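You operate a simulated robot arm through the tools that you are given. There is no shell and no other tool. Be economical: measure what you need, move in short steps, check, and stop when the job is done.

The job below is to be done with a simulated robot arm. You get a single attempt, and the scene is never put back.

Task
Press the tare button two times. Fetch the orange from the middle left shelf of the wall rack and set it on the lower right shelf of the wall rack. Put the grey jar on the bottom left shelf of the wall rack. Put the 1000 g weight from the lower right shelf of the wall rack on the middle left shelf of the wall rack and the 500 g weight on the middle right shelf of the wall rack. Fetch the brown box with the smallest size on its label from the lower right shelf of the wall rack and set it on the top of the tester bench. Put the black roll from the middle right shelf of the wall rack on the shelf of the tester bench. Open the dryer drawer. Do these in any order. Set down upright: grey jar, weight, roll.
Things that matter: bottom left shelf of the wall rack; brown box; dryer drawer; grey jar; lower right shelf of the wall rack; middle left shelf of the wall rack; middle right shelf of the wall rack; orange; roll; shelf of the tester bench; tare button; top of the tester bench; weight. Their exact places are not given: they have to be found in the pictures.

It is judged by the outcome, as a careful person would: the job done as asked, and still so three seconds after it is handed in. It fails if anything else is knocked over, pushed out of place, dropped, spilled or broken.

Robot
A 7-joint arm with a fingered hand on a trunk, on a base that drives. Base frame: it is fixed to the floor where the robot stands at the start and does not move with it; the origin is under the middle of the robot, x ahead of it, y to its left, z up; the surface under the hand at the start is at about z = 0.617. Lengths are in m, angles in degrees, forces in N, time in s.
With the tool pointing down near the work surface it reaches from about 0.1 to 0.66 m from the robot's upright axis, wherever it stands. Its first joint turns from -69.0 to 172.0 degrees. Places, roughly: bottom left shelf of the wall rack [1.3, -4.6, 0.4]; brown box [1, -5.5, 0.75]; dryer drawer [-8.4, -7.9, 0.9]; grey jar (6x6x11 cm) [1.4, -4.5, 1.3]; lower right shelf of the wall rack [1.1, -5.6, 0.8]; middle left shelf of the wall rack [1.3, -4.6, 1.2]; middle right shelf of the wall rack [1.1, -5.6, 1.2]; orange (6x6x6 cm) [1.5, -4.3, 1.2]; roll [1, -5.75, 1.25]; shelf of the tester bench [0.6, -7.2, 0.3]; tare button [0.7, -0.1, 1]; top of the tester bench [0.6, -7.2, 0.8]; weight [1, -5.5, 0.75]. Payload 3.4 kg.
The TCP is the grasp point between the finger pads, 0.025 m short of the fingertips. In the tool frame z runs along the fingers and y along their closing line. Largest opening 0.088 m; the body of the gripper starts 0.029 m behind the TCP. The gripper is a hand of 4 fingers: y runs from the thumb to the fingers, the wrist lies at [-0.013, -0.097, -0.162] in the tool frame.
Orientation is that of the tool frame in the base frame, as [roll, pitch, yaw] about the fixed x, y, z axes, in that order (R = Rz(yaw) Ry(pitch) Rx(roll)). With the fingers straight down and the wrist toward the robot, the tool's x, y and z point along [0, 1, 0], [1, 0, 0] and [0, 0, -1] of the base frame.

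Tools
- The arm moves only by the tool servo_tool. Its argument "increments" is a list of rows, each a list of 6 numbers: the shift along the tool's x, y, z in units of 200 mm (1.0 is 200 mm), then the turn, a rotation vector about the tool's x, y, z in units of 180 degrees (1.0 is 180 degrees). In form: [[x, y, z, rx, ry, rz], ...]. A call has 1 to 20 rows; each row is the pose to reach, as a shift and turn from the pose commanded when the call began, along the tool's axes at that moment. A call with a number of a shift or a turn outside -1 to 1 is refused whole. Rows are played at 5 a second. More than 0.05 m and 8.6 degrees between two rows, and nothing of the call is played. A pose out of reach is approached as far as the arm can. The call stops where the force on the tool passes 40 N (or 10 N more than at its start, if that is more) or the arm is blocked; 0.2 s more then pass. In this call time passes only in rows, and 0.2 s behind the last. It gives the time, the measured TCP pose, the force on the tool (base axes), the opening and the grip force at its end, in the units of the frame above (readings bear some noise), with the torque about the TCP (base axes, N m) and any sound that the robot's microphone picked up, and new pictures: "show" is both (left out), scene, wrist or none.
- Cameras (640 x 400 px; columns grow to the right, rows downward): "scene" is now at [0.1442, -0.0432, 1.4008]; the picture's right is [-0.34, -0.94, 0.00], its down [-0.48, 0.17, -0.86] and it looks along [0.81, -0.29, -0.51] (base axes); focal length 277 px, centre (320, 200). "wrist" rides on the gripper at [0.064, -0.083, -0.098] in the tool frame; the picture's right is [-0.62, 0.37, -0.69], its down [-0.71, -0.63, 0.30] and it looks along [-0.32, 0.68, 0.65] (tool axes); focal length 265 px, centre (320, 200).
- move_column(by): slides the trunk up (or, below 0, down) by that many m; the arm and the scene camera ride with it, the base frame stays. It gives what a move gives, with no picture.
- roll_base(legs): drives the robot by 1 to 6 legs, each [ahead, left, turn to the left] in m, m and degrees, along the robot's own axes; the way and the turn of a leg run together, so that a leg with both is an arc; at most 1.5 m and 180 degrees a leg. The arm and the cameras ride along, it lands a little off, and it stops where it bumps. It gives what a move gives, and a new picture of the scene camera.
- set_fingers(index, middle, ring, thumb_bend, thumb_turn): sets how far each is bent, from 0 (flat) to 1 (curled in); at 0.3 the hand is open as for a grip, at 0.7 the pads meet at the TCP. One left out holds its place. A second passes; each finger stops where it meets its share of the squeeze, and holds until it gets a number again. It is the only way to open and close the hand. It gives what a move gives, with no picture; readings hold the bend of each and the force on the fingers (four entries, about 0 where the hand has none), thumb and palm. thumb_turn goes from beside the hand (0) to across from the fingers (1), as for a grip.
- pan_tilt(pan, tilt): turns the head with the scene camera to pan (to the left, within 86 degrees either way) and tilt (down, from -29 to 69), counted from straight ahead of the robot. It gives what a move gives, and a new picture of the scene camera.
- locate(camera, pixels): for up to 12 pixels [column, row] of the newest picture of that camera ("zoom" is the newest enlarged one), the place [x, y, z] in the base frame of the surface seen there, good to about 0.002 m, but the place of the scene camera against the robot may be out by one fixed shift of up to 0.018 m in any direction. It takes no simulated time.
- close_up(camera, box): a new picture of the part [left, top, right, bottom] of that camera's present view, enlarged. It takes no simulated time.
- close_job(): hands the job in; it is judged then, once.

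Go step by step. Measure first, check grasps and placings, and put right what went wrong. The budget is 138 turns and 260 pictures, counting those below and the enlarged ones. Unless the task says otherwise, let go and move clear before handing in.

The tools are called after "Call:" as name(argument=value, ...) on one line, values as JSON. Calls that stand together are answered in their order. servo_tool: Moves the arm, as the interface text tells. Its arguments: {"type":"object","properties":{"increments":{"type":"array"},"show":{"type":"string","enum":["both","scene","wrist","none"]}},"required":["increments"]} The other tools are called the same way: move_column (by) slides the trunk up or down; set_fingers (index, middle, ring, thumb_bend, thumb_turn) moves the fingers one by one; roll_base (legs) drives the base; pan_tilt (pan, tilt) turns the head that bears the scene camera; locate (camera, pixels) gives the place of the surface under pixels of a picture; close_up (camera, box) takes an enlarged picture of a part of a camera's view; close_job () hands the job in.

At the start:

```text
time_s: 0.0
tcp_pos: [0.5409, -0.0927, 1.1578]
tool_rot: [-180.0, -0.1, 89.9]
force: [-0.3, 0.2, 0.1]
ft_torque: [-0.02, 0.0, 0.02]
grip_width: 0.0876
grasp_force: 0.0
shape: jaw
bend: [0.3, 0.3, 0.3, 0.3, 0.98]
finger forces: [0.0, 0.0, 0.0, 0.0, 0.0, 0.1]
trunk travel left (down, up): [-0.7, 0.14]
robot x, y, heading: [0.0006, 0.0003, -0.3]
head pan, tilt: [-19.8, 30.8]
```

scene: 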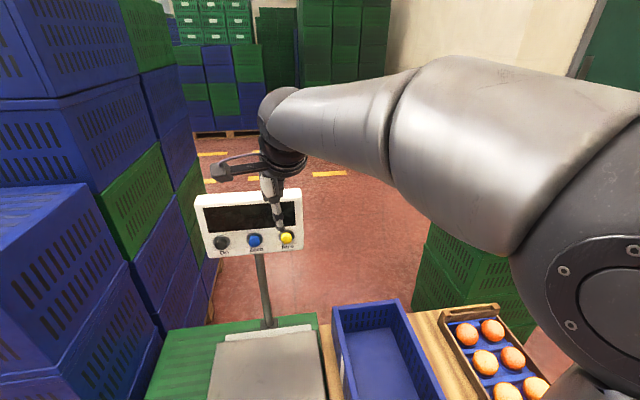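
wrist: 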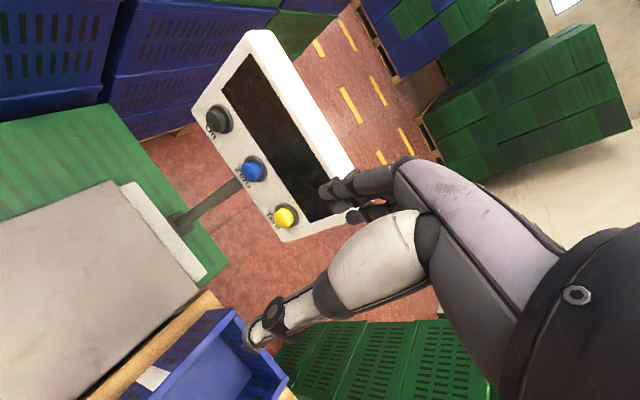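

The scale panel shows three buttons around (221,242), (255,240), (286,238); I need to read the labels.

Call:
close_up(camera="scene", box=[190, 180, 310, 260])

Call:
close_up(camera="wrist", box=[190, 90, 310, 240])

Call:
locate(camera="scene", pixels=[[221, 242], [255, 240], [286, 238], [238, 240], [270, 240], [270, 250], [210, 250], [238, 195], [298, 190]])

Call:
locate(camera="wrist", pixels=[[219, 118], [254, 169], [286, 217], [270, 192]])

```text
5.00 times, centred on (250, 220) of scene
```

zoom: 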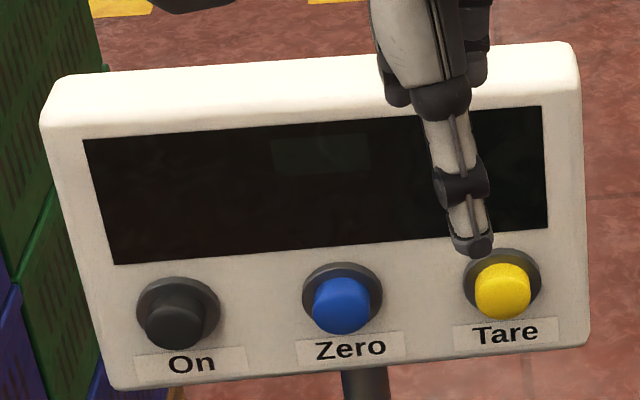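

```text
2.67 times, centred on (250, 165) of wrist
```

zoom: 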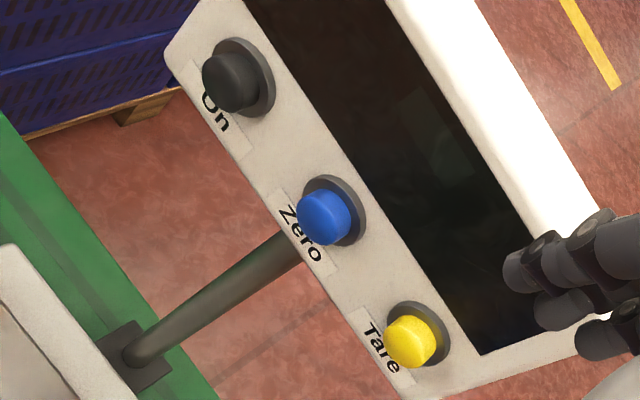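

```text
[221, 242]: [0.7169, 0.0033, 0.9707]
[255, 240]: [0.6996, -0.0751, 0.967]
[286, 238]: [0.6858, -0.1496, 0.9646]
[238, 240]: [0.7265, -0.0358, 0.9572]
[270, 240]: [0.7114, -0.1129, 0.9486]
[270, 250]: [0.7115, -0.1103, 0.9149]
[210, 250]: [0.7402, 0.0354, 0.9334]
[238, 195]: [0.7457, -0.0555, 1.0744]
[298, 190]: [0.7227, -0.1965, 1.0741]
```

```text
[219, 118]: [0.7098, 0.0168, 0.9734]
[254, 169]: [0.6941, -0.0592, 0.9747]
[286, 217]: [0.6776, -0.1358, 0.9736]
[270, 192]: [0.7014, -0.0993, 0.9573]
```

The tare button is the right, yellow one at about [0.678,-0.136,0.974] (from the wrist camera). I'll pinch the fingers with the middle one leading and turn the hand to point horizontally.

Call:
set_fingers(index=1, middle=0.65, ring=1, thumb_bend=0.65)

Call:
servo_tool(increments=[[0, -0.04, 0, -0.041667, 0, 0], [0, -0.08, 0, -0.083333, 0, 0], [0, -0.12, 0, -0.125, 0, 0], [0, -0.16, 0, -0.166667, 0, 0], [0, -0.2, 0, -0.208333, 0, 0], [0, -0.24, 0, -0.25, 0, 0], [0, -0.28, 0, -0.291667, 0, 0], [0, -0.32, 0, -0.333333, 0, 0], [0, -0.34, 0, -0.375, 0, 0], [0, -0.36, 0, -0.416667, 0, 0], [0, -0.38, 0, -0.458333, 0, 0], [0, -0.4, 0, -0.5, 0, 0]])

```text
time_s: 1.0
tcp_pos: [0.5401, -0.0914, 1.1574]
tool_rot: [180.0, 0.0, 90.0]
force: [-0.1, 0.6, -0.3]
ft_torque: [0.02, 0.01, -0.03]
grip_width: 0.0384
grasp_force: 0.2
shape: fingers
bend: [1.0, 0.65, 1.0, 0.65, 0.98]
finger forces: [0.0, 0.1, 0.0, 0.1, 0.0, 0.0]
trunk travel left (down, up): [-0.7, 0.14]
robot x, y, heading: [0.0018, 0.0018, -0.0]
head pan, tilt: [-19.8, 30.8]
```

```text
time_s: 3.6
tcp_pos: [0.456, -0.0697, 1.1618]
tool_rot: [90.0, 0.0, 89.6]
force: [1.3, -0.2, -1.0]
ft_torque: [-0.04, -0.01, -0.04]
grip_width: 0.0385
grasp_force: 0.0
shape: fingers
bend: [1.0, 0.65, 1.0, 0.65, 0.98]
finger forces: [0.0, 0.0, 0.0, 0.1, 0.0, 0.0]
out of reach, approached as far as the arm can: row 9, 10, 11, 12
trunk travel left (down, up): [-0.7, 0.14]
robot x, y, heading: [-0.0003, 0.0011, -0.1]
head pan, tilt: [-19.8, 30.8]
```

scene: 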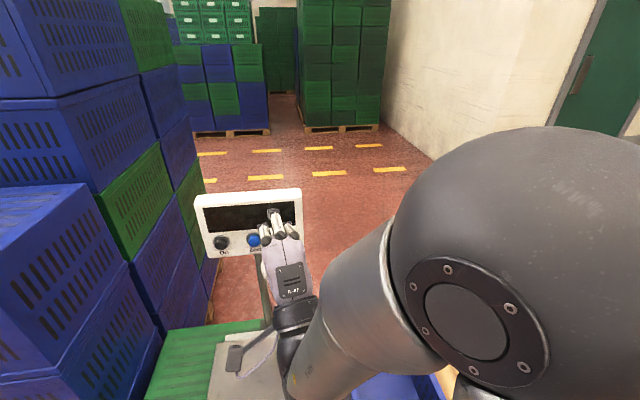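
wrist: 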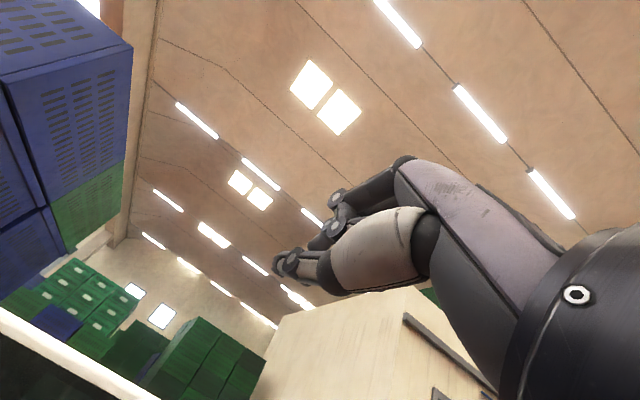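

The hand points ahead now. I'll lower it to button height, align y and yaw −12° to match the panel normal.

Call:
servo_tool(increments=[[-0.04, -0.12, 0.05, 0, -0.01, 0], [-0.08, -0.24, 0.1, 0, -0.02, 0], [-0.12, -0.36, 0.15, 0, -0.03, 0], [-0.16, -0.48, 0.2, 0, -0.04, 0], [-0.2, -0.6, 0.25, 0, -0.05, 0], [-0.24, -0.72, 0.3, 0, -0.06, 0], [-0.26, -0.84, 0.4, 0, -0.0667, 0], [-0.27, -0.95, 0.5, 0, -0.0667, 0]])

Call:
close_up(camera="scene", box=[190, 160, 350, 260])

```text
time_s: 5.4
tcp_pos: [0.5884, -0.1187, 0.9828]
tool_rot: [90.2, 0.0, 78.0]
force: [1.6, 0.1, -0.1]
ft_torque: [0.02, -0.03, 0.0]
grip_width: 0.0384
grasp_force: 0.0
shape: fingers
bend: [1.0, 0.65, 1.0, 0.65, 0.98]
finger forces: [0.1, 0.0, 0.1, 0.0, 0.1, 0.1]
out of reach, approached as far as the arm can: row 2, 3, 4, 5, 6, 7, 8
trunk travel left (down, up): [-0.7, 0.14]
robot x, y, heading: [0.0004, -0.0012, 0.2]
head pan, tilt: [-19.8, 30.8]
```

scene: 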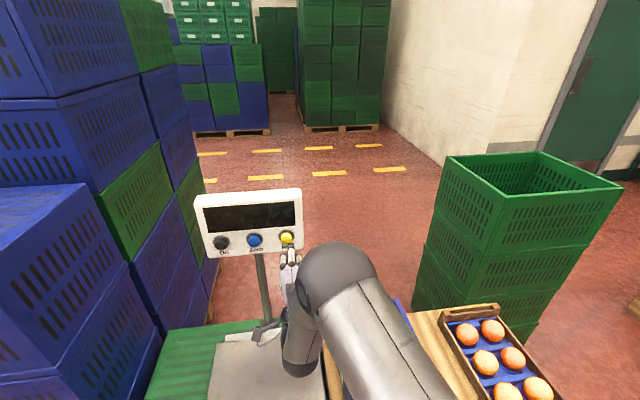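
wrist: 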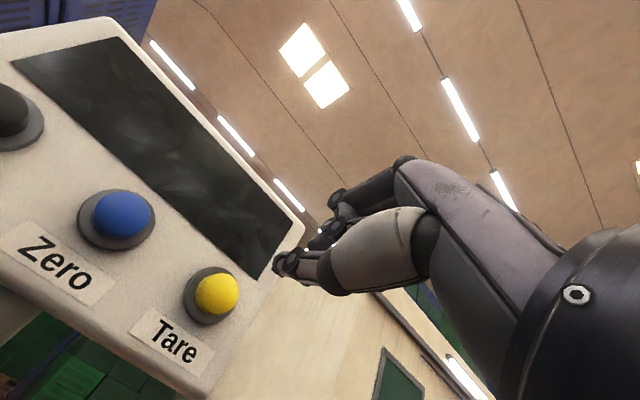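

```text
4.00 times, centred on (270, 210) of scene
```

zoom: 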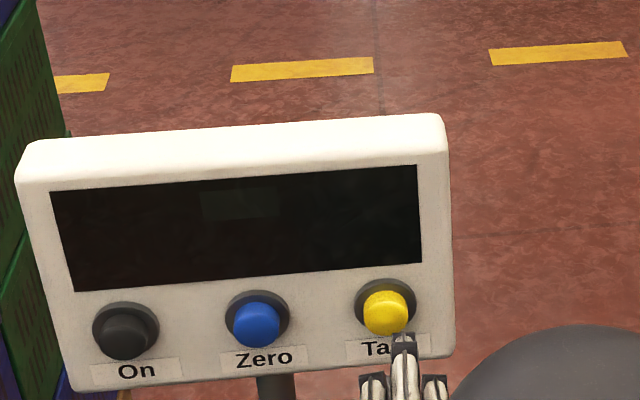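

The middle finger leads and looks close to the yellow button. I'll measure fingertip and button in one picture.

Call:
locate(camera="wrist", pixels=[[217, 294], [228, 290], [205, 296], [278, 262], [290, 255], [310, 265], [340, 195], [330, 232]])

Call:
locate(camera="zoom", pixels=[[403, 338], [403, 352], [403, 370], [372, 380], [435, 382], [386, 313], [386, 320]])

```text
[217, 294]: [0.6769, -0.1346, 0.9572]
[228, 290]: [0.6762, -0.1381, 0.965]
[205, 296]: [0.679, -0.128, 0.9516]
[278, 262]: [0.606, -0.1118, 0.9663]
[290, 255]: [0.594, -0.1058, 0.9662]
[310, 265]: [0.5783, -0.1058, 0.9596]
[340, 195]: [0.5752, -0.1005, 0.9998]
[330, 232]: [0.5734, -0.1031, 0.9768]
```

```text
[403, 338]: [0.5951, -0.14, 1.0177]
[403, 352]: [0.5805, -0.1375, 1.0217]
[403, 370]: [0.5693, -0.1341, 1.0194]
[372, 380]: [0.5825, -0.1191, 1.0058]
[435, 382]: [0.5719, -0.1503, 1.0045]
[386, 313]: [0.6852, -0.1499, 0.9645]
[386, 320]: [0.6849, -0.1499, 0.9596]
```

The thumb tip at about [0.606,-0.12,0.96] lines up with the button front [0.676,-0.135,0.96] along the push direction. I'll go forward slowly.

Call:
servo_tool(increments=[[0, 0, 0.1, 0, 0, 0], [0, 0, 0.2, 0, 0, 0], [0, 0, 0.27, 0, 0, 0], [0, 0, 0.3, 0, 0, 0], [0, 0, 0.32, 0, 0, 0], [0, 0, 0.34, 0, 0, 0], [0, 0, 0.35, 0, 0, 0], [0, 0, 0.36, 0, 0, 0], [0, 0, 0.37, 0, 0, 0]])

```text
time_s: 7.4
tcp_pos: [0.659, -0.1324, 0.985]
tool_rot: [89.9, 0.1, 77.9]
force: [-8.3, 2.8, -0.5]
ft_torque: [0.06, 0.13, 0.03]
grip_width: 0.0382
grasp_force: 4.0
shape: fingers
bend: [1.0, 0.65, 1.0, 0.65, 0.97]
finger forces: [0.0, 0.1, 0.1, 0.0, 7.6, 0.1]
trunk travel left (down, up): [-0.7, 0.14]
robot x, y, heading: [-0.0036, 0.0011, 0.2]
head pan, tilt: [-19.8, 30.8]
heard: click
```

scene: 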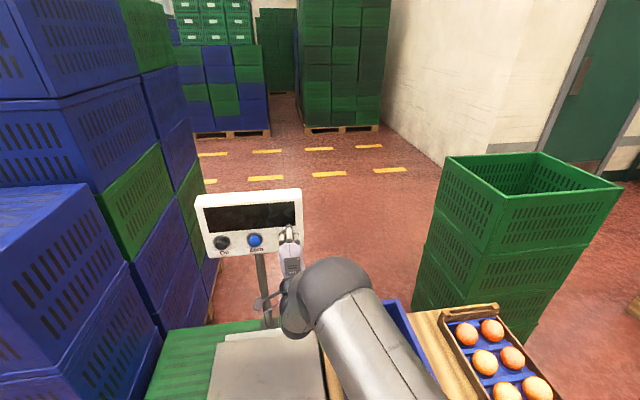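
wrist: 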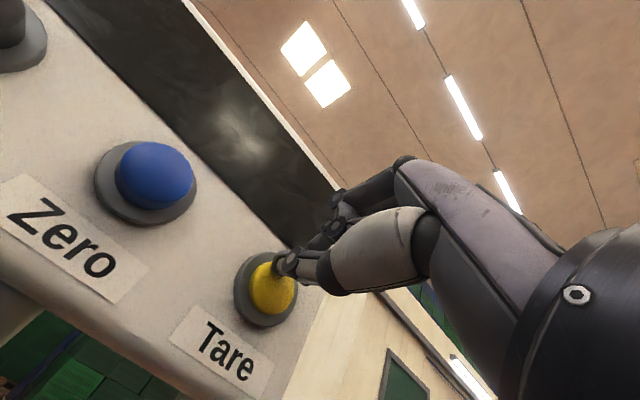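

One click heard, with 8 N on the thumb. I'll back off 25 mm and press again.

Call:
servo_tool(increments=[[0, 0, -0.03, 0, 0, 0], [0, 0, -0.08, 0, 0, 0], [0, 0, -0.12, 0, 0, 0], [0, 0, -0.12, 0, 0, 0]])

Call:
servo_tool(increments=[[0, 0, 0.04, 0, 0, 0], [0, 0, 0.07, 0, 0, 0], [0, 0, 0.09, 0, 0, 0], [0, 0, 0.1, 0, 0, 0], [0, 0, 0.11, 0, 0, 0], [0, 0, 0.12, 0, 0, 0]])

```text
time_s: 8.4
tcp_pos: [0.6373, -0.1255, 0.9827]
tool_rot: [90.0, 0.0, 78.0]
force: [0.5, 0.1, -0.1]
ft_torque: [0.01, 0.0, 0.0]
grip_width: 0.038
grasp_force: 0.1
shape: fingers
bend: [1.0, 0.65, 1.0, 0.65, 0.97]
finger forces: [0.0, 0.1, 0.0, 0.1, 0.0, 0.0]
trunk travel left (down, up): [-0.7, 0.14]
robot x, y, heading: [-0.0015, 0.0022, 0.0]
head pan, tilt: [-19.8, 30.8]
```

scene: 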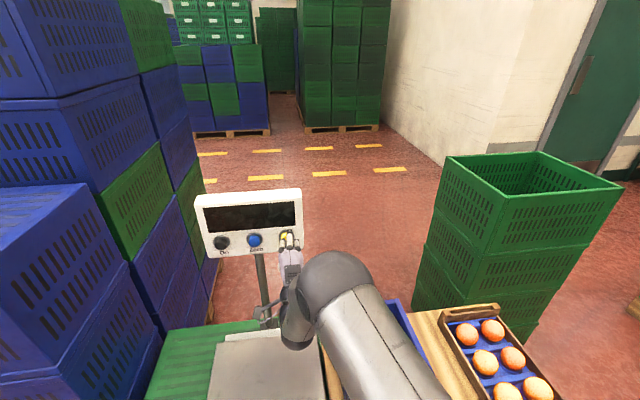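
wrist: 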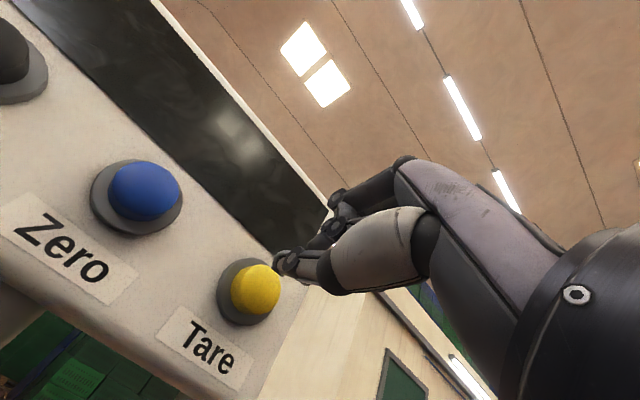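

```text
time_s: 9.8
tcp_pos: [0.6582, -0.1322, 0.983]
tool_rot: [89.9, 0.1, 77.9]
force: [-11.9, 3.7, -2.4]
ft_torque: [0.07, 0.24, 0.07]
grip_width: 0.0384
grasp_force: 6.2
shape: fingers
bend: [1.0, 0.65, 1.0, 0.65, 0.97]
finger forces: [0.0, 0.0, 0.1, 0.1, 11.8, 0.0]
trunk travel left (down, up): [-0.7, 0.14]
robot x, y, heading: [0.0006, -0.0032, -0.0]
head pan, tilt: [-19.8, 30.8]
heard: click
```

scene: 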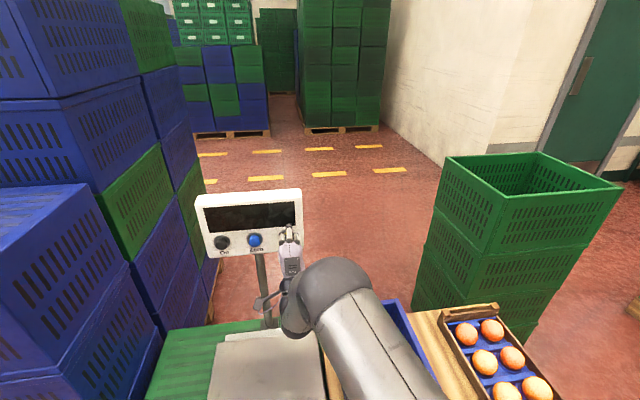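
wrist: 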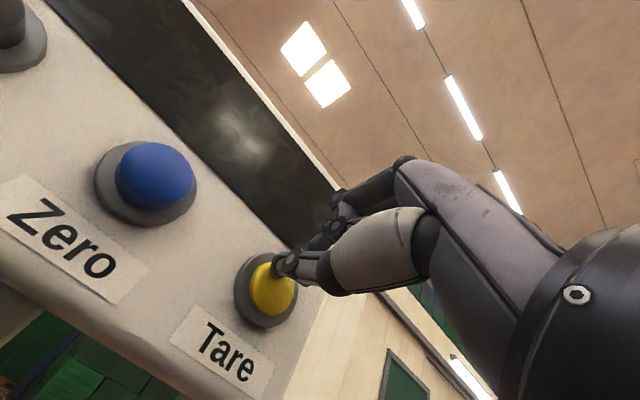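

Second click: the tare button is done. I'll back off and look right toward the rack.

Call:
servo_tool(increments=[[0, 0, -0.15, 0, 0, 0], [0, 0, -0.35, 0, 0, 0], [0, 0.1, -0.5, 0, 0, 0], [0, 0.3, -0.6, 0, 0, 0], [0, 0.5, -0.7, 0, 0, 0], [0, 0.7, -0.8, 0, 0, 0]], show="none")

Call:
pan_tilt(pan=-85, tilt=20)

Call:
pan_tilt(pan=-40, tilt=35)

```text
time_s: 11.2
tcp_pos: [0.5017, -0.1004, 1.125]
tool_rot: [89.9, -0.1, 78.0]
force: [0.1, -0.6, 0.0]
ft_torque: [-0.01, 0.02, -0.01]
grip_width: 0.0381
grasp_force: 0.0
shape: fingers
bend: [1.0, 0.65, 1.0, 0.65, 0.97]
finger forces: [0.1, 0.0, 0.1, 0.1, 0.0, 0.1]
out of reach, approached as far as the arm can: row 3, 4
trunk travel left (down, up): [-0.7, 0.14]
robot x, y, heading: [0.0012, -0.0006, 0.1]
head pan, tilt: [-19.8, 30.8]
```

```text
time_s: 12.6
tcp_pos: [0.5019, -0.1005, 1.1239]
tool_rot: [90.0, 0.0, 77.9]
force: [-0.3, -0.1, 0.8]
ft_torque: [0.01, 0.02, 0.01]
grip_width: 0.0381
grasp_force: 0.0
shape: fingers
bend: [1.0, 0.65, 1.0, 0.65, 0.97]
finger forces: [0.1, 0.0, 0.0, 0.1, 0.0, 0.0]
trunk travel left (down, up): [-0.7, 0.14]
robot x, y, heading: [-0.0007, -0.0009, -0.1]
head pan, tilt: [-85.0, 20.0]
```

scene: 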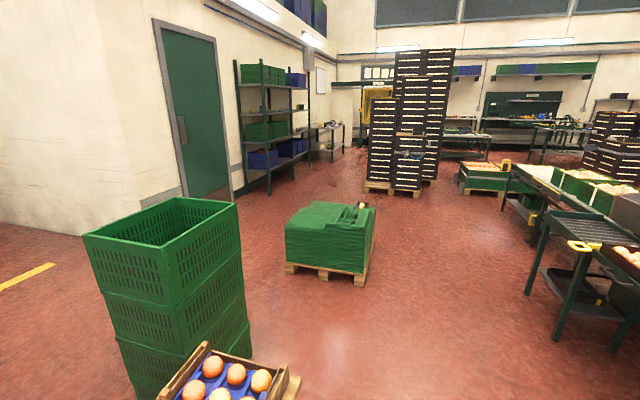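

```text
time_s: 13.7
tcp_pos: [0.5014, -0.1002, 1.1229]
tool_rot: [90.0, 0.0, 78.0]
force: [0.6, 0.1, 0.4]
ft_torque: [0.02, -0.02, 0.01]
grip_width: 0.0382
grasp_force: 0.0
shape: fingers
bend: [1.0, 0.65, 1.0, 0.65, 0.97]
finger forces: [0.1, 0.0, 0.0, 0.0, 0.0, 0.0]
trunk travel left (down, up): [-0.7, 0.14]
robot x, y, heading: [-0.0005, 0.0004, -0.2]
head pan, tilt: [-40.0, 35.0]
```

scene: 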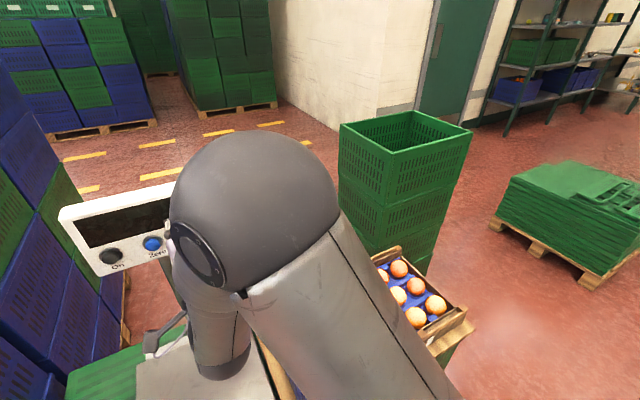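

I'll look back toward the right side and measure the layout (pallet, rack, stacks).

Call:
pan_tilt(pan=-85, tilt=20)

Call:
locate(camera="scene", pixels=[[287, 268], [365, 285], [375, 210], [300, 205], [268, 193], [305, 158], [343, 152], [365, 188], [418, 193], [460, 190], [525, 290], [240, 355]])

Call:
close_up(camera="scene", box=[210, 40, 370, 200])

```text
time_s: 14.8
tcp_pos: [0.5028, -0.1, 1.1235]
tool_rot: [90.0, 0.0, 77.8]
force: [0.2, 0.4, -0.1]
ft_torque: [-0.01, 0.05, 0.0]
grip_width: 0.0382
grasp_force: 0.1
shape: fingers
bend: [1.0, 0.65, 1.0, 0.65, 0.97]
finger forces: [0.0, 0.0, 0.0, 0.0, 0.0, 0.0]
trunk travel left (down, up): [-0.7, 0.14]
robot x, y, heading: [0.0018, 0.0001, -0.1]
head pan, tilt: [-85.0, 20.0]
```

scene: 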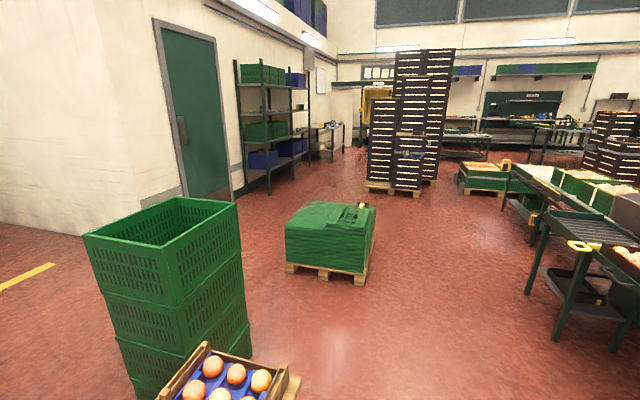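

```text
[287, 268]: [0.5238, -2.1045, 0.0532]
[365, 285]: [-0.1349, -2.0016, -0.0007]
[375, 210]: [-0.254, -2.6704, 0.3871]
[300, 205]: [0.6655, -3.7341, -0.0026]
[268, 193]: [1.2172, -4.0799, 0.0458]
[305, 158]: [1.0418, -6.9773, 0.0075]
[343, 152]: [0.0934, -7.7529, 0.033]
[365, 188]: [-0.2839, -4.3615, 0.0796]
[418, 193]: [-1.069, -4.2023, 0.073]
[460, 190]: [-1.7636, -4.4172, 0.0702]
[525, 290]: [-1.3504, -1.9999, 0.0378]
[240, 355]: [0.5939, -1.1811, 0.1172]
```

```text
2.50 times, centred on (290, 120) of scene
```

zoom: 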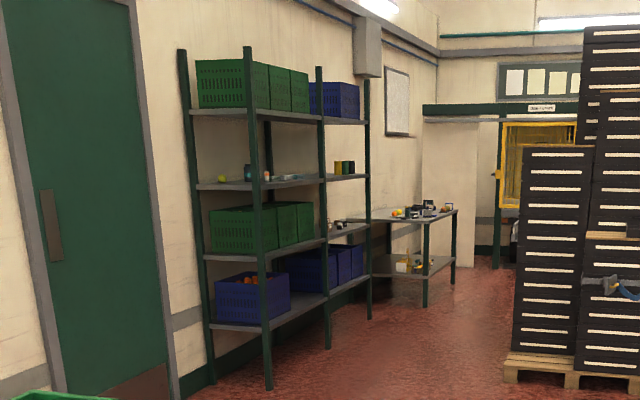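

Pallet spans x≈-0.25..0.55 at y≈-2..-2.7, stacks x<-0.28 at y≈-4.3. I'll look at the floor near the robot on both sides before driving.

Call:
locate(camera="scene", pixels=[[300, 385], [237, 205], [180, 198], [85, 237], [205, 345], [250, 365], [530, 195], [510, 165], [560, 240]])

Call:
pan_tilt(pan=-86, tilt=60)

Call:
pan_tilt(pan=86, tilt=35)

```text
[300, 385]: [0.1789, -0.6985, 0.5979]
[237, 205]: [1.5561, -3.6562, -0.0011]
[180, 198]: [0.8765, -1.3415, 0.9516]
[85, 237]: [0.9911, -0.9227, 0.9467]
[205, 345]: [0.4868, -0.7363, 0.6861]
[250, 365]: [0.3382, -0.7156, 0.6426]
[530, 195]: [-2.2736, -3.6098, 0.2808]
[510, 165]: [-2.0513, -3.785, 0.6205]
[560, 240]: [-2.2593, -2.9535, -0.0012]
```

```text
time_s: 15.9
tcp_pos: [0.5019, -0.1005, 1.1229]
tool_rot: [90.0, 0.1, 78.0]
force: [-0.3, -0.4, 0.2]
ft_torque: [0.0, 0.0, -0.01]
grip_width: 0.0385
grasp_force: 0.2
shape: fingers
bend: [1.0, 0.65, 1.0, 0.65, 0.97]
finger forces: [0.0, 0.0, 0.1, 0.1, 0.0, 0.1]
trunk travel left (down, up): [-0.7, 0.14]
robot x, y, heading: [0.0013, 0.0014, 0.1]
head pan, tilt: [-85.9, 60.0]
```

scene: 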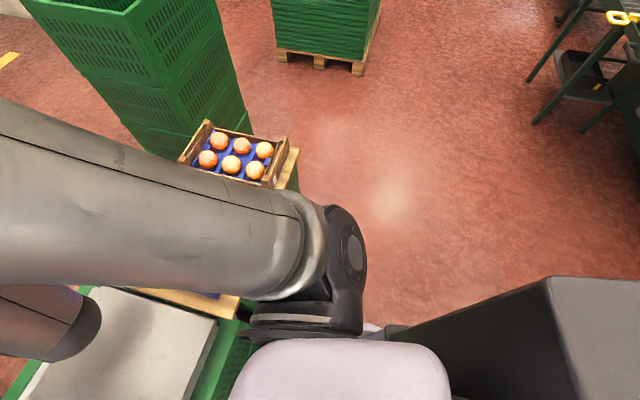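

```text
time_s: 18.5
tcp_pos: [0.5028, -0.1016, 1.1229]
tool_rot: [90.0, 0.0, 78.0]
force: [0.8, -0.3, -0.5]
ft_torque: [0.03, 0.02, -0.03]
grip_width: 0.0382
grasp_force: 0.1
shape: fingers
bend: [1.0, 0.65, 1.0, 0.65, 0.97]
finger forces: [0.1, 0.0, 0.1, 0.0, 0.1, 0.0]
trunk travel left (down, up): [-0.7, 0.14]
robot x, y, heading: [0.0002, 0.0013, -0.3]
head pan, tilt: [85.9, 35.0]
```

scene: 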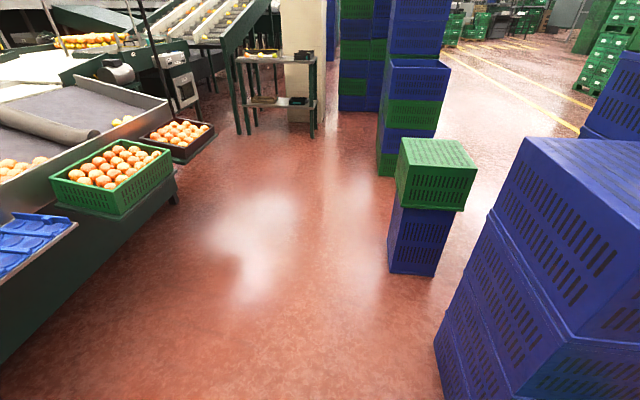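

I'll measure the conveyor's near edge behind the robot.

Call:
locate(camera="scene", pixels=[[10, 350], [60, 290], [175, 200], [70, 225], [120, 215], [20, 270]])

Call:
pan_tilt(pan=-86, tilt=38)

```text
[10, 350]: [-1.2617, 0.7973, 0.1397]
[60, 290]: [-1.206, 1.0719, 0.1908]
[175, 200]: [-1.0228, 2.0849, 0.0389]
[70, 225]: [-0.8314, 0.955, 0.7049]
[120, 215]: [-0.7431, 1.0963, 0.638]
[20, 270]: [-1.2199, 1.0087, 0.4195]
```

```text
time_s: 21.1
tcp_pos: [0.5023, -0.0999, 1.1233]
tool_rot: [90.0, 0.0, 78.0]
force: [0.3, -0.7, -0.3]
ft_torque: [-0.02, -0.01, -0.01]
grip_width: 0.0383
grasp_force: 0.0
shape: fingers
bend: [1.0, 0.65, 1.0, 0.65, 0.97]
finger forces: [0.0, 0.0, 0.1, 0.0, 0.0, 0.0]
trunk travel left (down, up): [-0.7, 0.14]
robot x, y, heading: [0.0006, -0.0015, -0.1]
head pan, tilt: [-85.9, 38.0]
```

scene: 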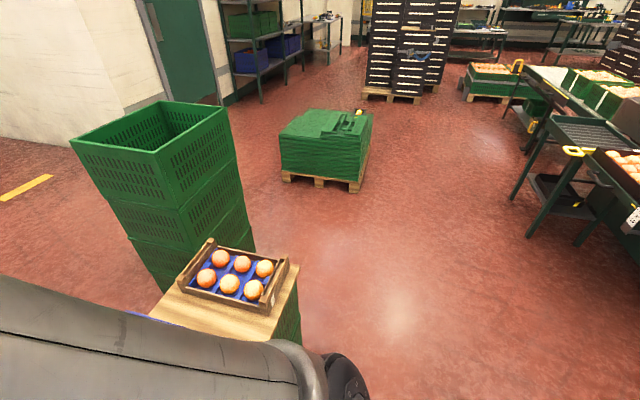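

Path plan: back 0.35, right 0.9, back a bit more, then turn right 90° to drive between the pallet and conveyor.

Call:
roll_base(legs=[[-0.35, 0, 0], [0, -0.9, 0], [-0.25, -0.1, 0], [0, 0, -90]])

Call:
pan_tilt(pan=0, tilt=30)

```text
time_s: 33.0
tcp_pos: [-0.7142, -1.4993, 1.1231]
tool_rot: [90.0, 0.0, -12.3]
force: [0.2, -0.2, 0.5]
ft_torque: [0.01, -0.03, -0.01]
grip_width: 0.0381
grasp_force: 0.0
shape: fingers
bend: [1.0, 0.65, 1.0, 0.65, 0.97]
finger forces: [0.1, 0.0, 0.0, 0.0, 0.1, 0.1]
trunk travel left (down, up): [-0.7, 0.14]
robot x, y, heading: [-0.6108, -0.9996, -90.4]
head pan, tilt: [-85.9, 38.0]
```

scene: 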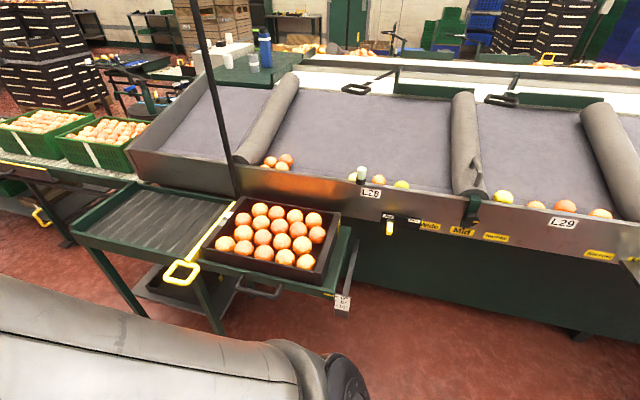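

```text
time_s: 34.6
tcp_pos: [-0.7131, -1.4999, 1.1225]
tool_rot: [90.0, 0.0, -12.3]
force: [-0.6, -0.3, -0.6]
ft_torque: [0.01, -0.01, -0.01]
grip_width: 0.0381
grasp_force: 0.0
shape: fingers
bend: [1.0, 0.65, 1.0, 0.65, 0.97]
finger forces: [0.1, 0.0, 0.0, 0.0, 0.0, 0.1]
trunk travel left (down, up): [-0.7, 0.14]
robot x, y, heading: [-0.6127, -0.9986, -90.3]
head pan, tilt: [0.0, 30.0]
```

scene: 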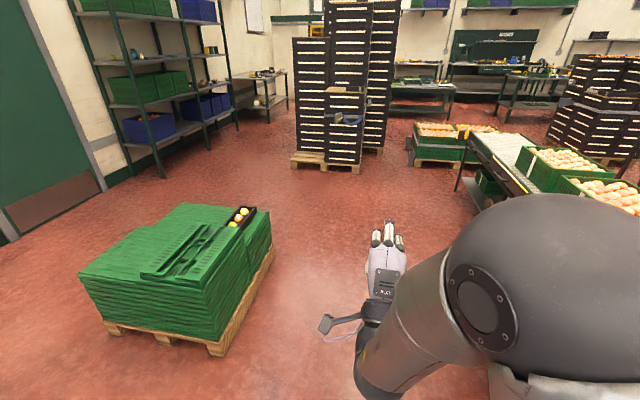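

I'm facing -y with the corridor ahead. Measuring obstacles' edges.

Call:
locate(camera="scene", pixels=[[215, 352], [274, 248], [292, 165], [357, 170], [410, 163], [457, 190], [475, 205], [165, 176], [237, 128], [105, 190], [268, 125], [110, 325]])

Call:
close_up(camera="scene", box=[60, 0, 300, 180])

```text
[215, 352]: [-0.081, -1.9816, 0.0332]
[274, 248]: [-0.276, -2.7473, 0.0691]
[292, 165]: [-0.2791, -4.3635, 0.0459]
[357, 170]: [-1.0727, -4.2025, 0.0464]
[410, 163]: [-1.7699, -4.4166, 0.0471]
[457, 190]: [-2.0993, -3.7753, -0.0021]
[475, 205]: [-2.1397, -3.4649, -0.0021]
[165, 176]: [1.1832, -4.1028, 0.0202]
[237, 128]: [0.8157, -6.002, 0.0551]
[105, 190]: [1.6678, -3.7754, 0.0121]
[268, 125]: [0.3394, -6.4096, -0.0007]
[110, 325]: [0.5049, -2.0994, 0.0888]
```

```text
2.22 times, centred on (180, 90) of scene
```

zoom: 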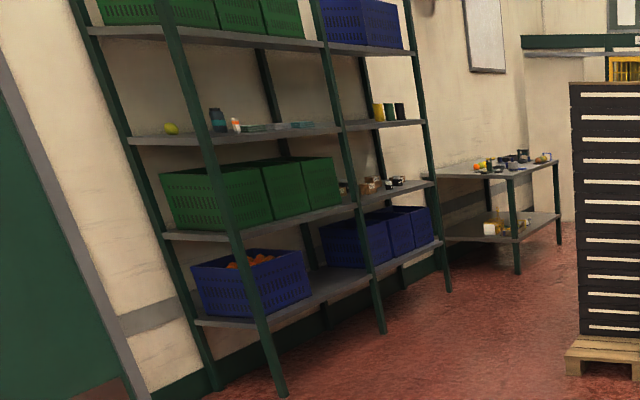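

Rack front runs from [1.18,-4.10] to [0.82,-6.0], so I should face it at heading about -11°. Driving ahead past the pallet and then turning left.

Call:
roll_base(legs=[[0, -0.12, 0], [1.2, 0, 0], [1.15, 0, 0], [0, 0, 79]])

Call:
pan_tilt(pan=-25, tilt=22)

```text
time_s: 50.3
tcp_pos: [-0.2733, -3.5139, 1.1232]
tool_rot: [90.0, 0.0, 67.4]
force: [0.5, 0.7, -0.4]
ft_torque: [0.04, 0.0, -0.01]
grip_width: 0.0383
grasp_force: 0.1
shape: fingers
bend: [1.0, 0.65, 1.0, 0.65, 0.97]
finger forces: [0.0, 0.1, 0.0, 0.0, 0.0, 0.1]
trunk travel left (down, up): [-0.7, 0.14]
robot x, y, heading: [-0.7473, -3.321, -10.6]
head pan, tilt: [0.0, 30.0]
```

scene: 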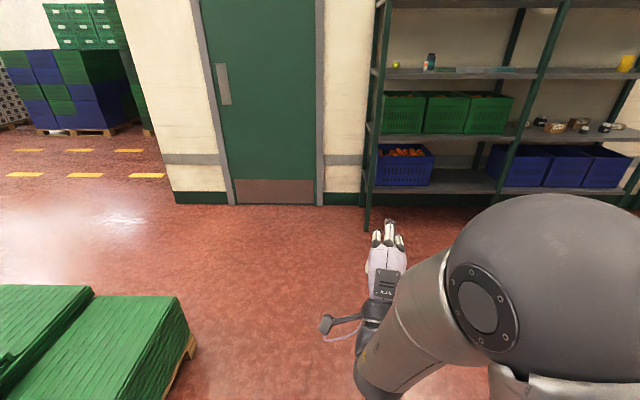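

```text
time_s: 51.2
tcp_pos: [-0.2737, -3.5136, 1.1237]
tool_rot: [90.0, 0.0, 67.4]
force: [-0.3, 0.7, 0.5]
ft_torque: [-0.02, 0.02, -0.01]
grip_width: 0.0381
grasp_force: 0.0
shape: fingers
bend: [1.0, 0.65, 1.0, 0.65, 0.97]
finger forces: [0.1, 0.0, 0.1, 0.0, 0.0, 0.0]
trunk travel left (down, up): [-0.7, 0.14]
robot x, y, heading: [-0.7506, -3.32, -10.5]
head pan, tilt: [-25.0, 22.0]
```

scene: 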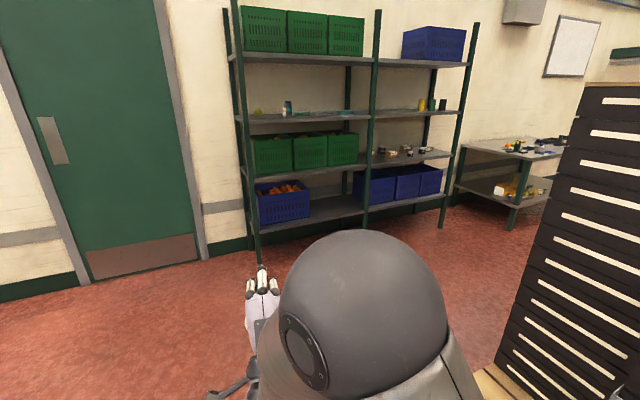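

Driving up in front of the rack's left bay, keeping about 1 m off for a good look.

Call:
roll_base(legs=[[1.05, 0, 0], [0, -0.8, 0]])

Call:
pan_tilt(pan=-12, tilt=12)

Call:
close_up(camera="scene", box=[60, 60, 640, 260])

```text
time_s: 60.4
tcp_pos: [0.6094, -4.4689, 1.122]
tool_rot: [90.0, 0.0, 68.4]
force: [0.2, -0.1, -0.6]
ft_torque: [-0.02, -0.01, -0.03]
grip_width: 0.0384
grasp_force: 0.1
shape: fingers
bend: [1.0, 0.65, 1.0, 0.65, 0.97]
finger forces: [0.0, 0.0, 0.1, 0.0, 0.1, 0.0]
trunk travel left (down, up): [-0.7, 0.14]
robot x, y, heading: [0.1319, -4.2881, -9.3]
head pan, tilt: [-25.0, 22.0]
```

scene: 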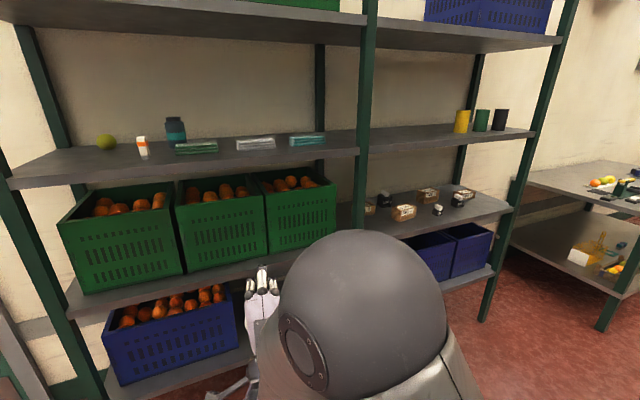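

```text
time_s: 61.1
tcp_pos: [0.6084, -4.47, 1.1236]
tool_rot: [90.0, 0.0, 68.5]
force: [0.0, 0.7, 0.4]
ft_torque: [-0.01, 0.0, 0.02]
grip_width: 0.0384
grasp_force: 0.1
shape: fingers
bend: [1.0, 0.65, 1.0, 0.65, 0.97]
finger forces: [0.0, 0.0, 0.1, 0.0, 0.1, 0.0]
trunk travel left (down, up): [-0.7, 0.14]
robot x, y, heading: [0.1304, -4.2875, -9.3]
head pan, tilt: [-12.0, 12.0]
```

scene: 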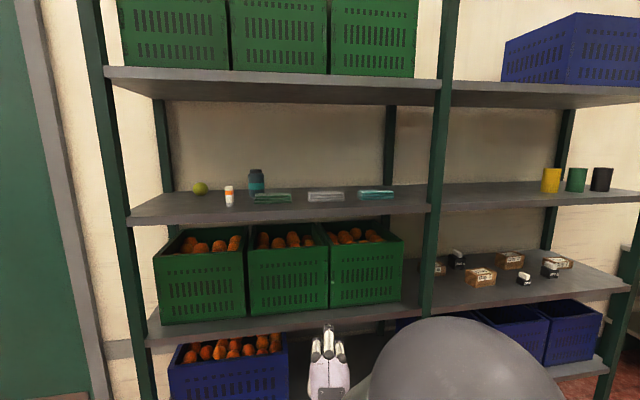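

```text
1.10 times, centred on (350, 160) of scene
```

zoom: 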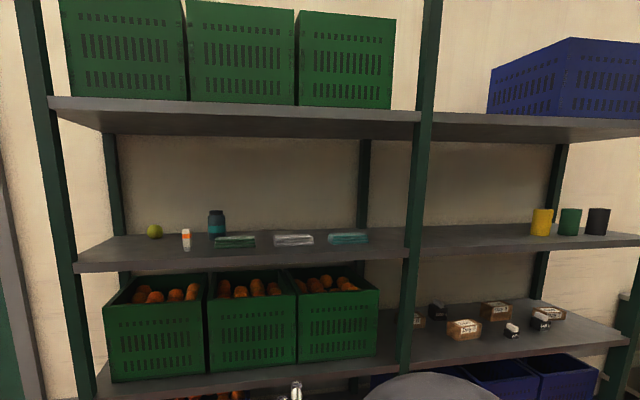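

I'll zoom into the middle-left shelf and the right shelves.

Call:
close_up(camera="scene", box=[180, 155, 410, 215])

Call:
close_up(camera="scene", box=[430, 230, 590, 300])

Call:
locate(camera="scene", pixels=[[200, 188], [229, 196], [256, 182], [272, 198], [325, 196], [376, 194], [435, 209], [135, 222], [440, 95], [551, 180], [577, 180], [601, 180]])

Call:
locate(camera="scene", pixels=[[440, 269], [457, 260], [481, 278], [510, 262], [524, 279], [550, 270], [558, 262], [420, 308], [155, 340], [300, 366], [430, 190], [640, 260]])

```text
2.78 times, centred on (295, 185) of scene
```

zoom: 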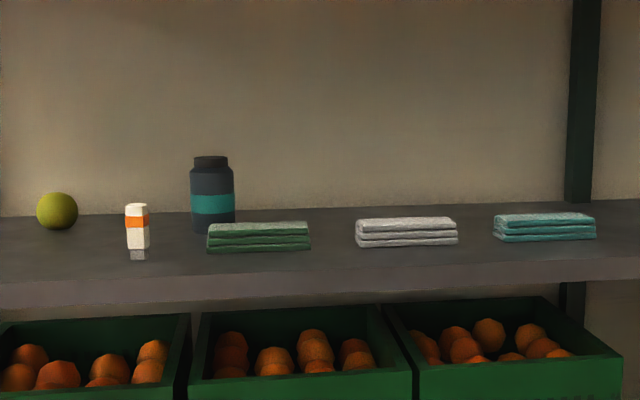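

```text
4.00 times, centred on (510, 265) of scene
```

zoom: 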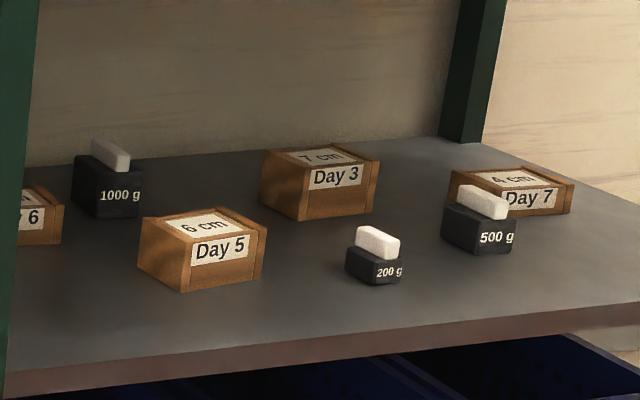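

```text
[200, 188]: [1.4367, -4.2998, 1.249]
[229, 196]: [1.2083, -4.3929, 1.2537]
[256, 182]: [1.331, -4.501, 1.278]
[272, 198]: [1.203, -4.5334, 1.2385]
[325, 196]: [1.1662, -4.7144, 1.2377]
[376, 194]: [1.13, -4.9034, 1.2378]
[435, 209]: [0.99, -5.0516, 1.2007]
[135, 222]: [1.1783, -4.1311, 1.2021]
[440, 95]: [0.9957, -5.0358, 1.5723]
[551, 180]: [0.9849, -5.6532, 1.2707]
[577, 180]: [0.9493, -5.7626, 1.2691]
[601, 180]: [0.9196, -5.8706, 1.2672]
```

```text
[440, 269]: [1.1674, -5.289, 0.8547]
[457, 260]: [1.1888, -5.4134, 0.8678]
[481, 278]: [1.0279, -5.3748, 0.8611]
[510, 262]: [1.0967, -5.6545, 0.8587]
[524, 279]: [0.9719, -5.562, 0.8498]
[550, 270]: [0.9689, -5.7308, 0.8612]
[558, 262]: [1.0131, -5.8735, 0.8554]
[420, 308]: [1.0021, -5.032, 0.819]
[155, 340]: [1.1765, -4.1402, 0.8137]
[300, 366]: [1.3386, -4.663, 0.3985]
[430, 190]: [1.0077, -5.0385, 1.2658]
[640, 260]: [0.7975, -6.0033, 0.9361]
```

Middle-left holds the green-skinned orange (200,188), a grey jar (256,182), plus things to leave. I'll raise the trunk and roll the hand so it closes sideways (x up), extending to learn the reach while still clear of the rack.

Call:
move_column(by=0.12)

Call:
servo_tool(increments=[[0, 0, 0.04, 0, 0, 0.041667], [0, 0, 0.08, 0, 0, 0.083333], [0, 0, 0.12, 0, 0, 0.125], [0, 0, 0.16, 0, 0, 0.166667], [0, 0, 0.2, 0, 0, 0.208333], [0, 0, 0.24, 0, 0, 0.25], [0, 0, 0.28, 0, 0, 0.291667], [0, 0, 0.32, 0, 0, 0.333333], [0, 0, 0.36, 0, 0, 0.375], [0, 0, 0.4, 0, 0, 0.416667], [0, 0, 0.45, 0, 0, 0.458333], [0, 0, 0.5, 0, 0, 0.5]], show="none")

Call:
set_fingers(index=0.3, middle=0.3, ring=0.3, thumb_bend=0.3, thumb_turn=1)

Call:
servo_tool(increments=[[0, 0, 0.1, 0, 0.03, 0], [0, 0, 0.2, 0, 0.06, 0], [0, 0, 0.3, 0, 0.09, 0], [0, 0, 0.4, 0, 0.12, 0], [0, 0, 0.5, 0, 0.15, 0], [0, 0, 0.6, 0, 0.18, 0]])

```text
time_s: 62.6
tcp_pos: [0.6098, -4.4701, 1.244]
tool_rot: [89.9, 0.1, 68.4]
force: [-0.6, 0.3, -0.3]
ft_torque: [0.0, -0.04, 0.01]
grip_width: 0.0381
grasp_force: 0.2
shape: fingers
bend: [1.0, 0.65, 1.0, 0.65, 0.97]
finger forces: [0.0, 0.0, 0.1, 0.1, 0.0, 0.0]
trunk travel left (down, up): [-0.82, 0.02]
robot x, y, heading: [0.133, -4.2905, -9.5]
head pan, tilt: [-12.0, 12.0]
```

```text
time_s: 65.2
tcp_pos: [0.7067, -4.5157, 1.3221]
tool_rot: [166.7, -87.1, -8.0]
force: [0.2, 0.3, 0.6]
ft_torque: [0.0, 0.01, 0.01]
grip_width: 0.038
grasp_force: 0.1
shape: fingers
bend: [1.0, 0.65, 1.0, 0.65, 0.97]
finger forces: [0.0, 0.0, 0.0, 0.0, 0.0, 0.0]
out of reach, approached as far as the arm can: row 2, 3, 4, 5, 6, 7, 8, 9, 10, 11, 12
trunk travel left (down, up): [-0.82, 0.02]
robot x, y, heading: [0.1301, -4.2858, -9.6]
head pan, tilt: [-12.0, 12.0]
```

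```text
time_s: 66.2
tcp_pos: [0.7066, -4.5144, 1.322]
tool_rot: [166.1, -87.2, -7.4]
force: [-0.1, 0.6, -0.3]
ft_torque: [-0.01, 0.03, -0.01]
grip_width: 0.0847
grasp_force: 0.1
shape: fingers
bend: [0.3, 0.3, 0.3, 0.3, 0.98]
finger forces: [0.0, 0.0, 0.0, 0.0, 0.1, 0.1]
trunk travel left (down, up): [-0.82, 0.02]
robot x, y, heading: [0.1332, -4.2879, -9.7]
head pan, tilt: [-12.0, 12.0]
```

```text
time_s: 67.6
tcp_pos: [0.8147, -4.5236, 1.4436]
tool_rot: [3.5, -76.0, 154.1]
force: [0.3, 0.3, -0.1]
ft_torque: [0.0, 0.01, -0.02]
grip_width: 0.0851
grasp_force: 0.1
shape: fingers
bend: [0.3, 0.3, 0.3, 0.3, 0.98]
finger forces: [0.0, 0.1, 0.0, 0.0, 0.0, 0.1]
out of reach, approached as far as the arm can: row 1, 2, 3, 4, 5, 6
trunk travel left (down, up): [-0.82, 0.02]
robot x, y, heading: [0.1336, -4.29, -9.5]
head pan, tilt: [-12.0, 12.0]
```

scene: 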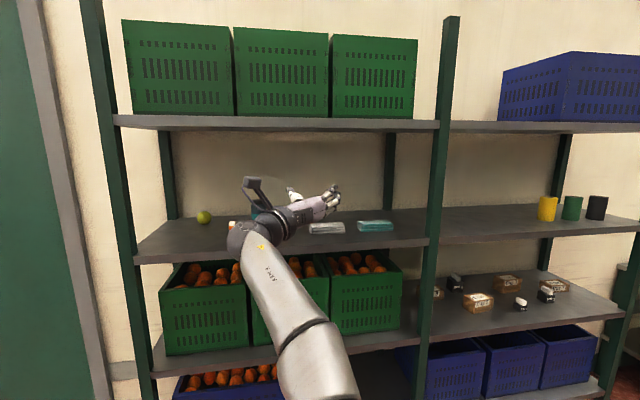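
wrist: 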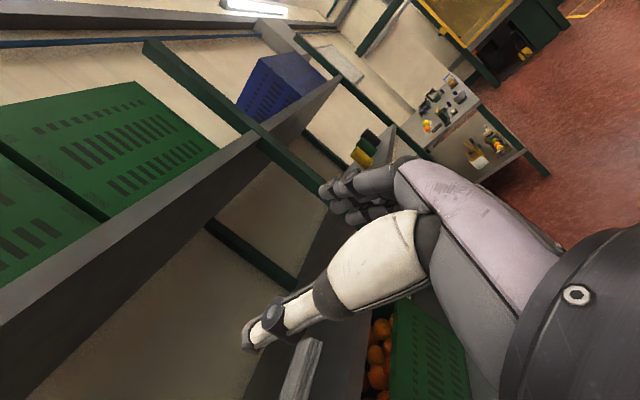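

I pitched the wrong way, and the arm is now up at [0.815,-4.524,1.444]. I'll turn the hand to point forward and 30° down with x up, at 0.75 m ahead of the robot, checking the reach.

Call:
servo_tool(increments=[[-0.089, -0.067, -0.012, 0.0075, -0.0304, -0.0004], [-0.178, -0.133, -0.024, 0.0151, -0.0608, -0.0009], [-0.266, -0.2, -0.035, 0.0226, -0.0912, -0.0013], [-0.355, -0.267, -0.047, 0.0302, -0.1215, -0.0018], [-0.444, -0.333, -0.059, 0.0378, -0.1519, -0.0022], [-0.533, -0.4, -0.071, 0.0453, -0.1823, -0.0026], [-0.621, -0.467, -0.083, 0.0529, -0.2127, -0.0031], [-0.71, -0.533, -0.0945, 0.0604, -0.2431, -0.0035]])

```text
time_s: 69.4
tcp_pos: [0.8122, -4.4441, 1.2796]
tool_rot: [-179.4, -60.1, -12.6]
force: [-0.1, -0.2, 0.2]
ft_torque: [-0.01, 0.0, 0.01]
grip_width: 0.0849
grasp_force: 0.0
shape: fingers
bend: [0.3, 0.3, 0.3, 0.3, 0.98]
finger forces: [0.0, 0.0, 0.1, 0.0, 0.0, 0.0]
out of reach, approached as far as the arm can: row 4, 5, 6, 7, 8
trunk travel left (down, up): [-0.82, 0.02]
robot x, y, heading: [0.1324, -4.2907, -9.3]
head pan, tilt: [-12.0, 12.0]
```

scene: 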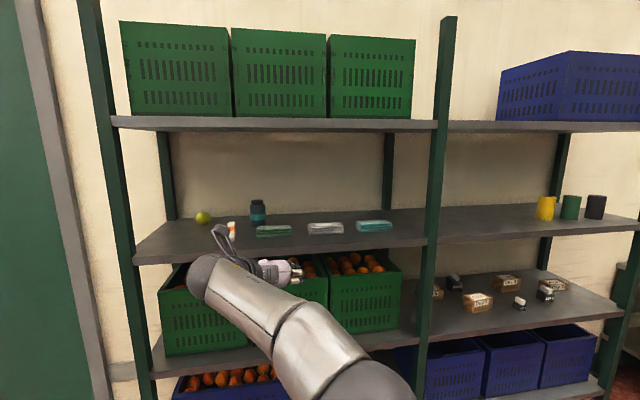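
wrist: 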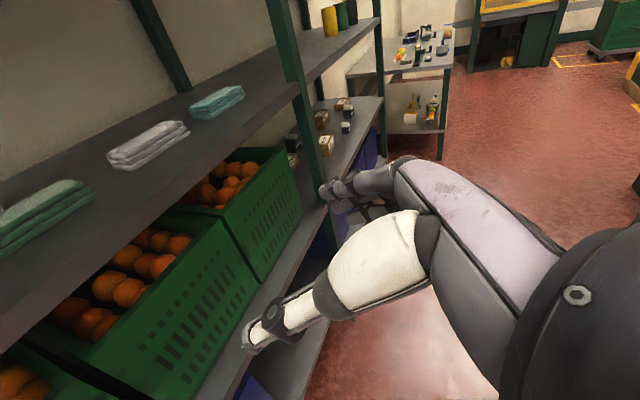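

Max reach in this pose is about 0.70 m ahead of the axis, so I need the axis about 0.42 m from the rack front. I'll look down at the base to judge its front extent.

Call:
pan_tilt(pan=30, tilt=69)

```text
time_s: 70.7
tcp_pos: [0.8143, -4.4444, 1.2791]
tool_rot: [-179.6, -60.1, -12.3]
force: [0.3, -0.4, 0.7]
ft_torque: [0.02, 0.01, -0.01]
grip_width: 0.0848
grasp_force: 0.1
shape: fingers
bend: [0.3, 0.3, 0.3, 0.3, 0.98]
finger forces: [0.0, 0.1, 0.0, 0.1, 0.0, 0.1]
trunk travel left (down, up): [-0.82, 0.02]
robot x, y, heading: [0.1298, -4.2903, -9.6]
head pan, tilt: [30.0, 68.8]
```

scene: 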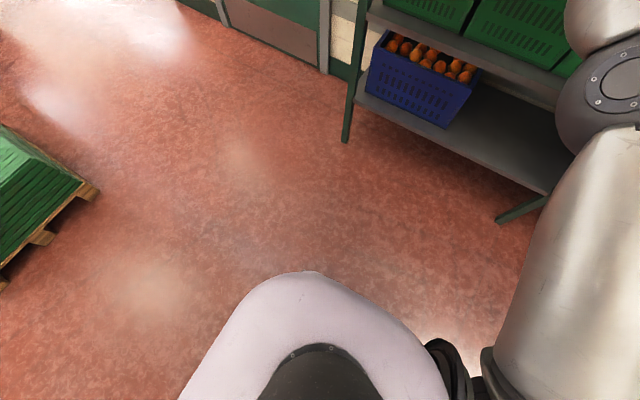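

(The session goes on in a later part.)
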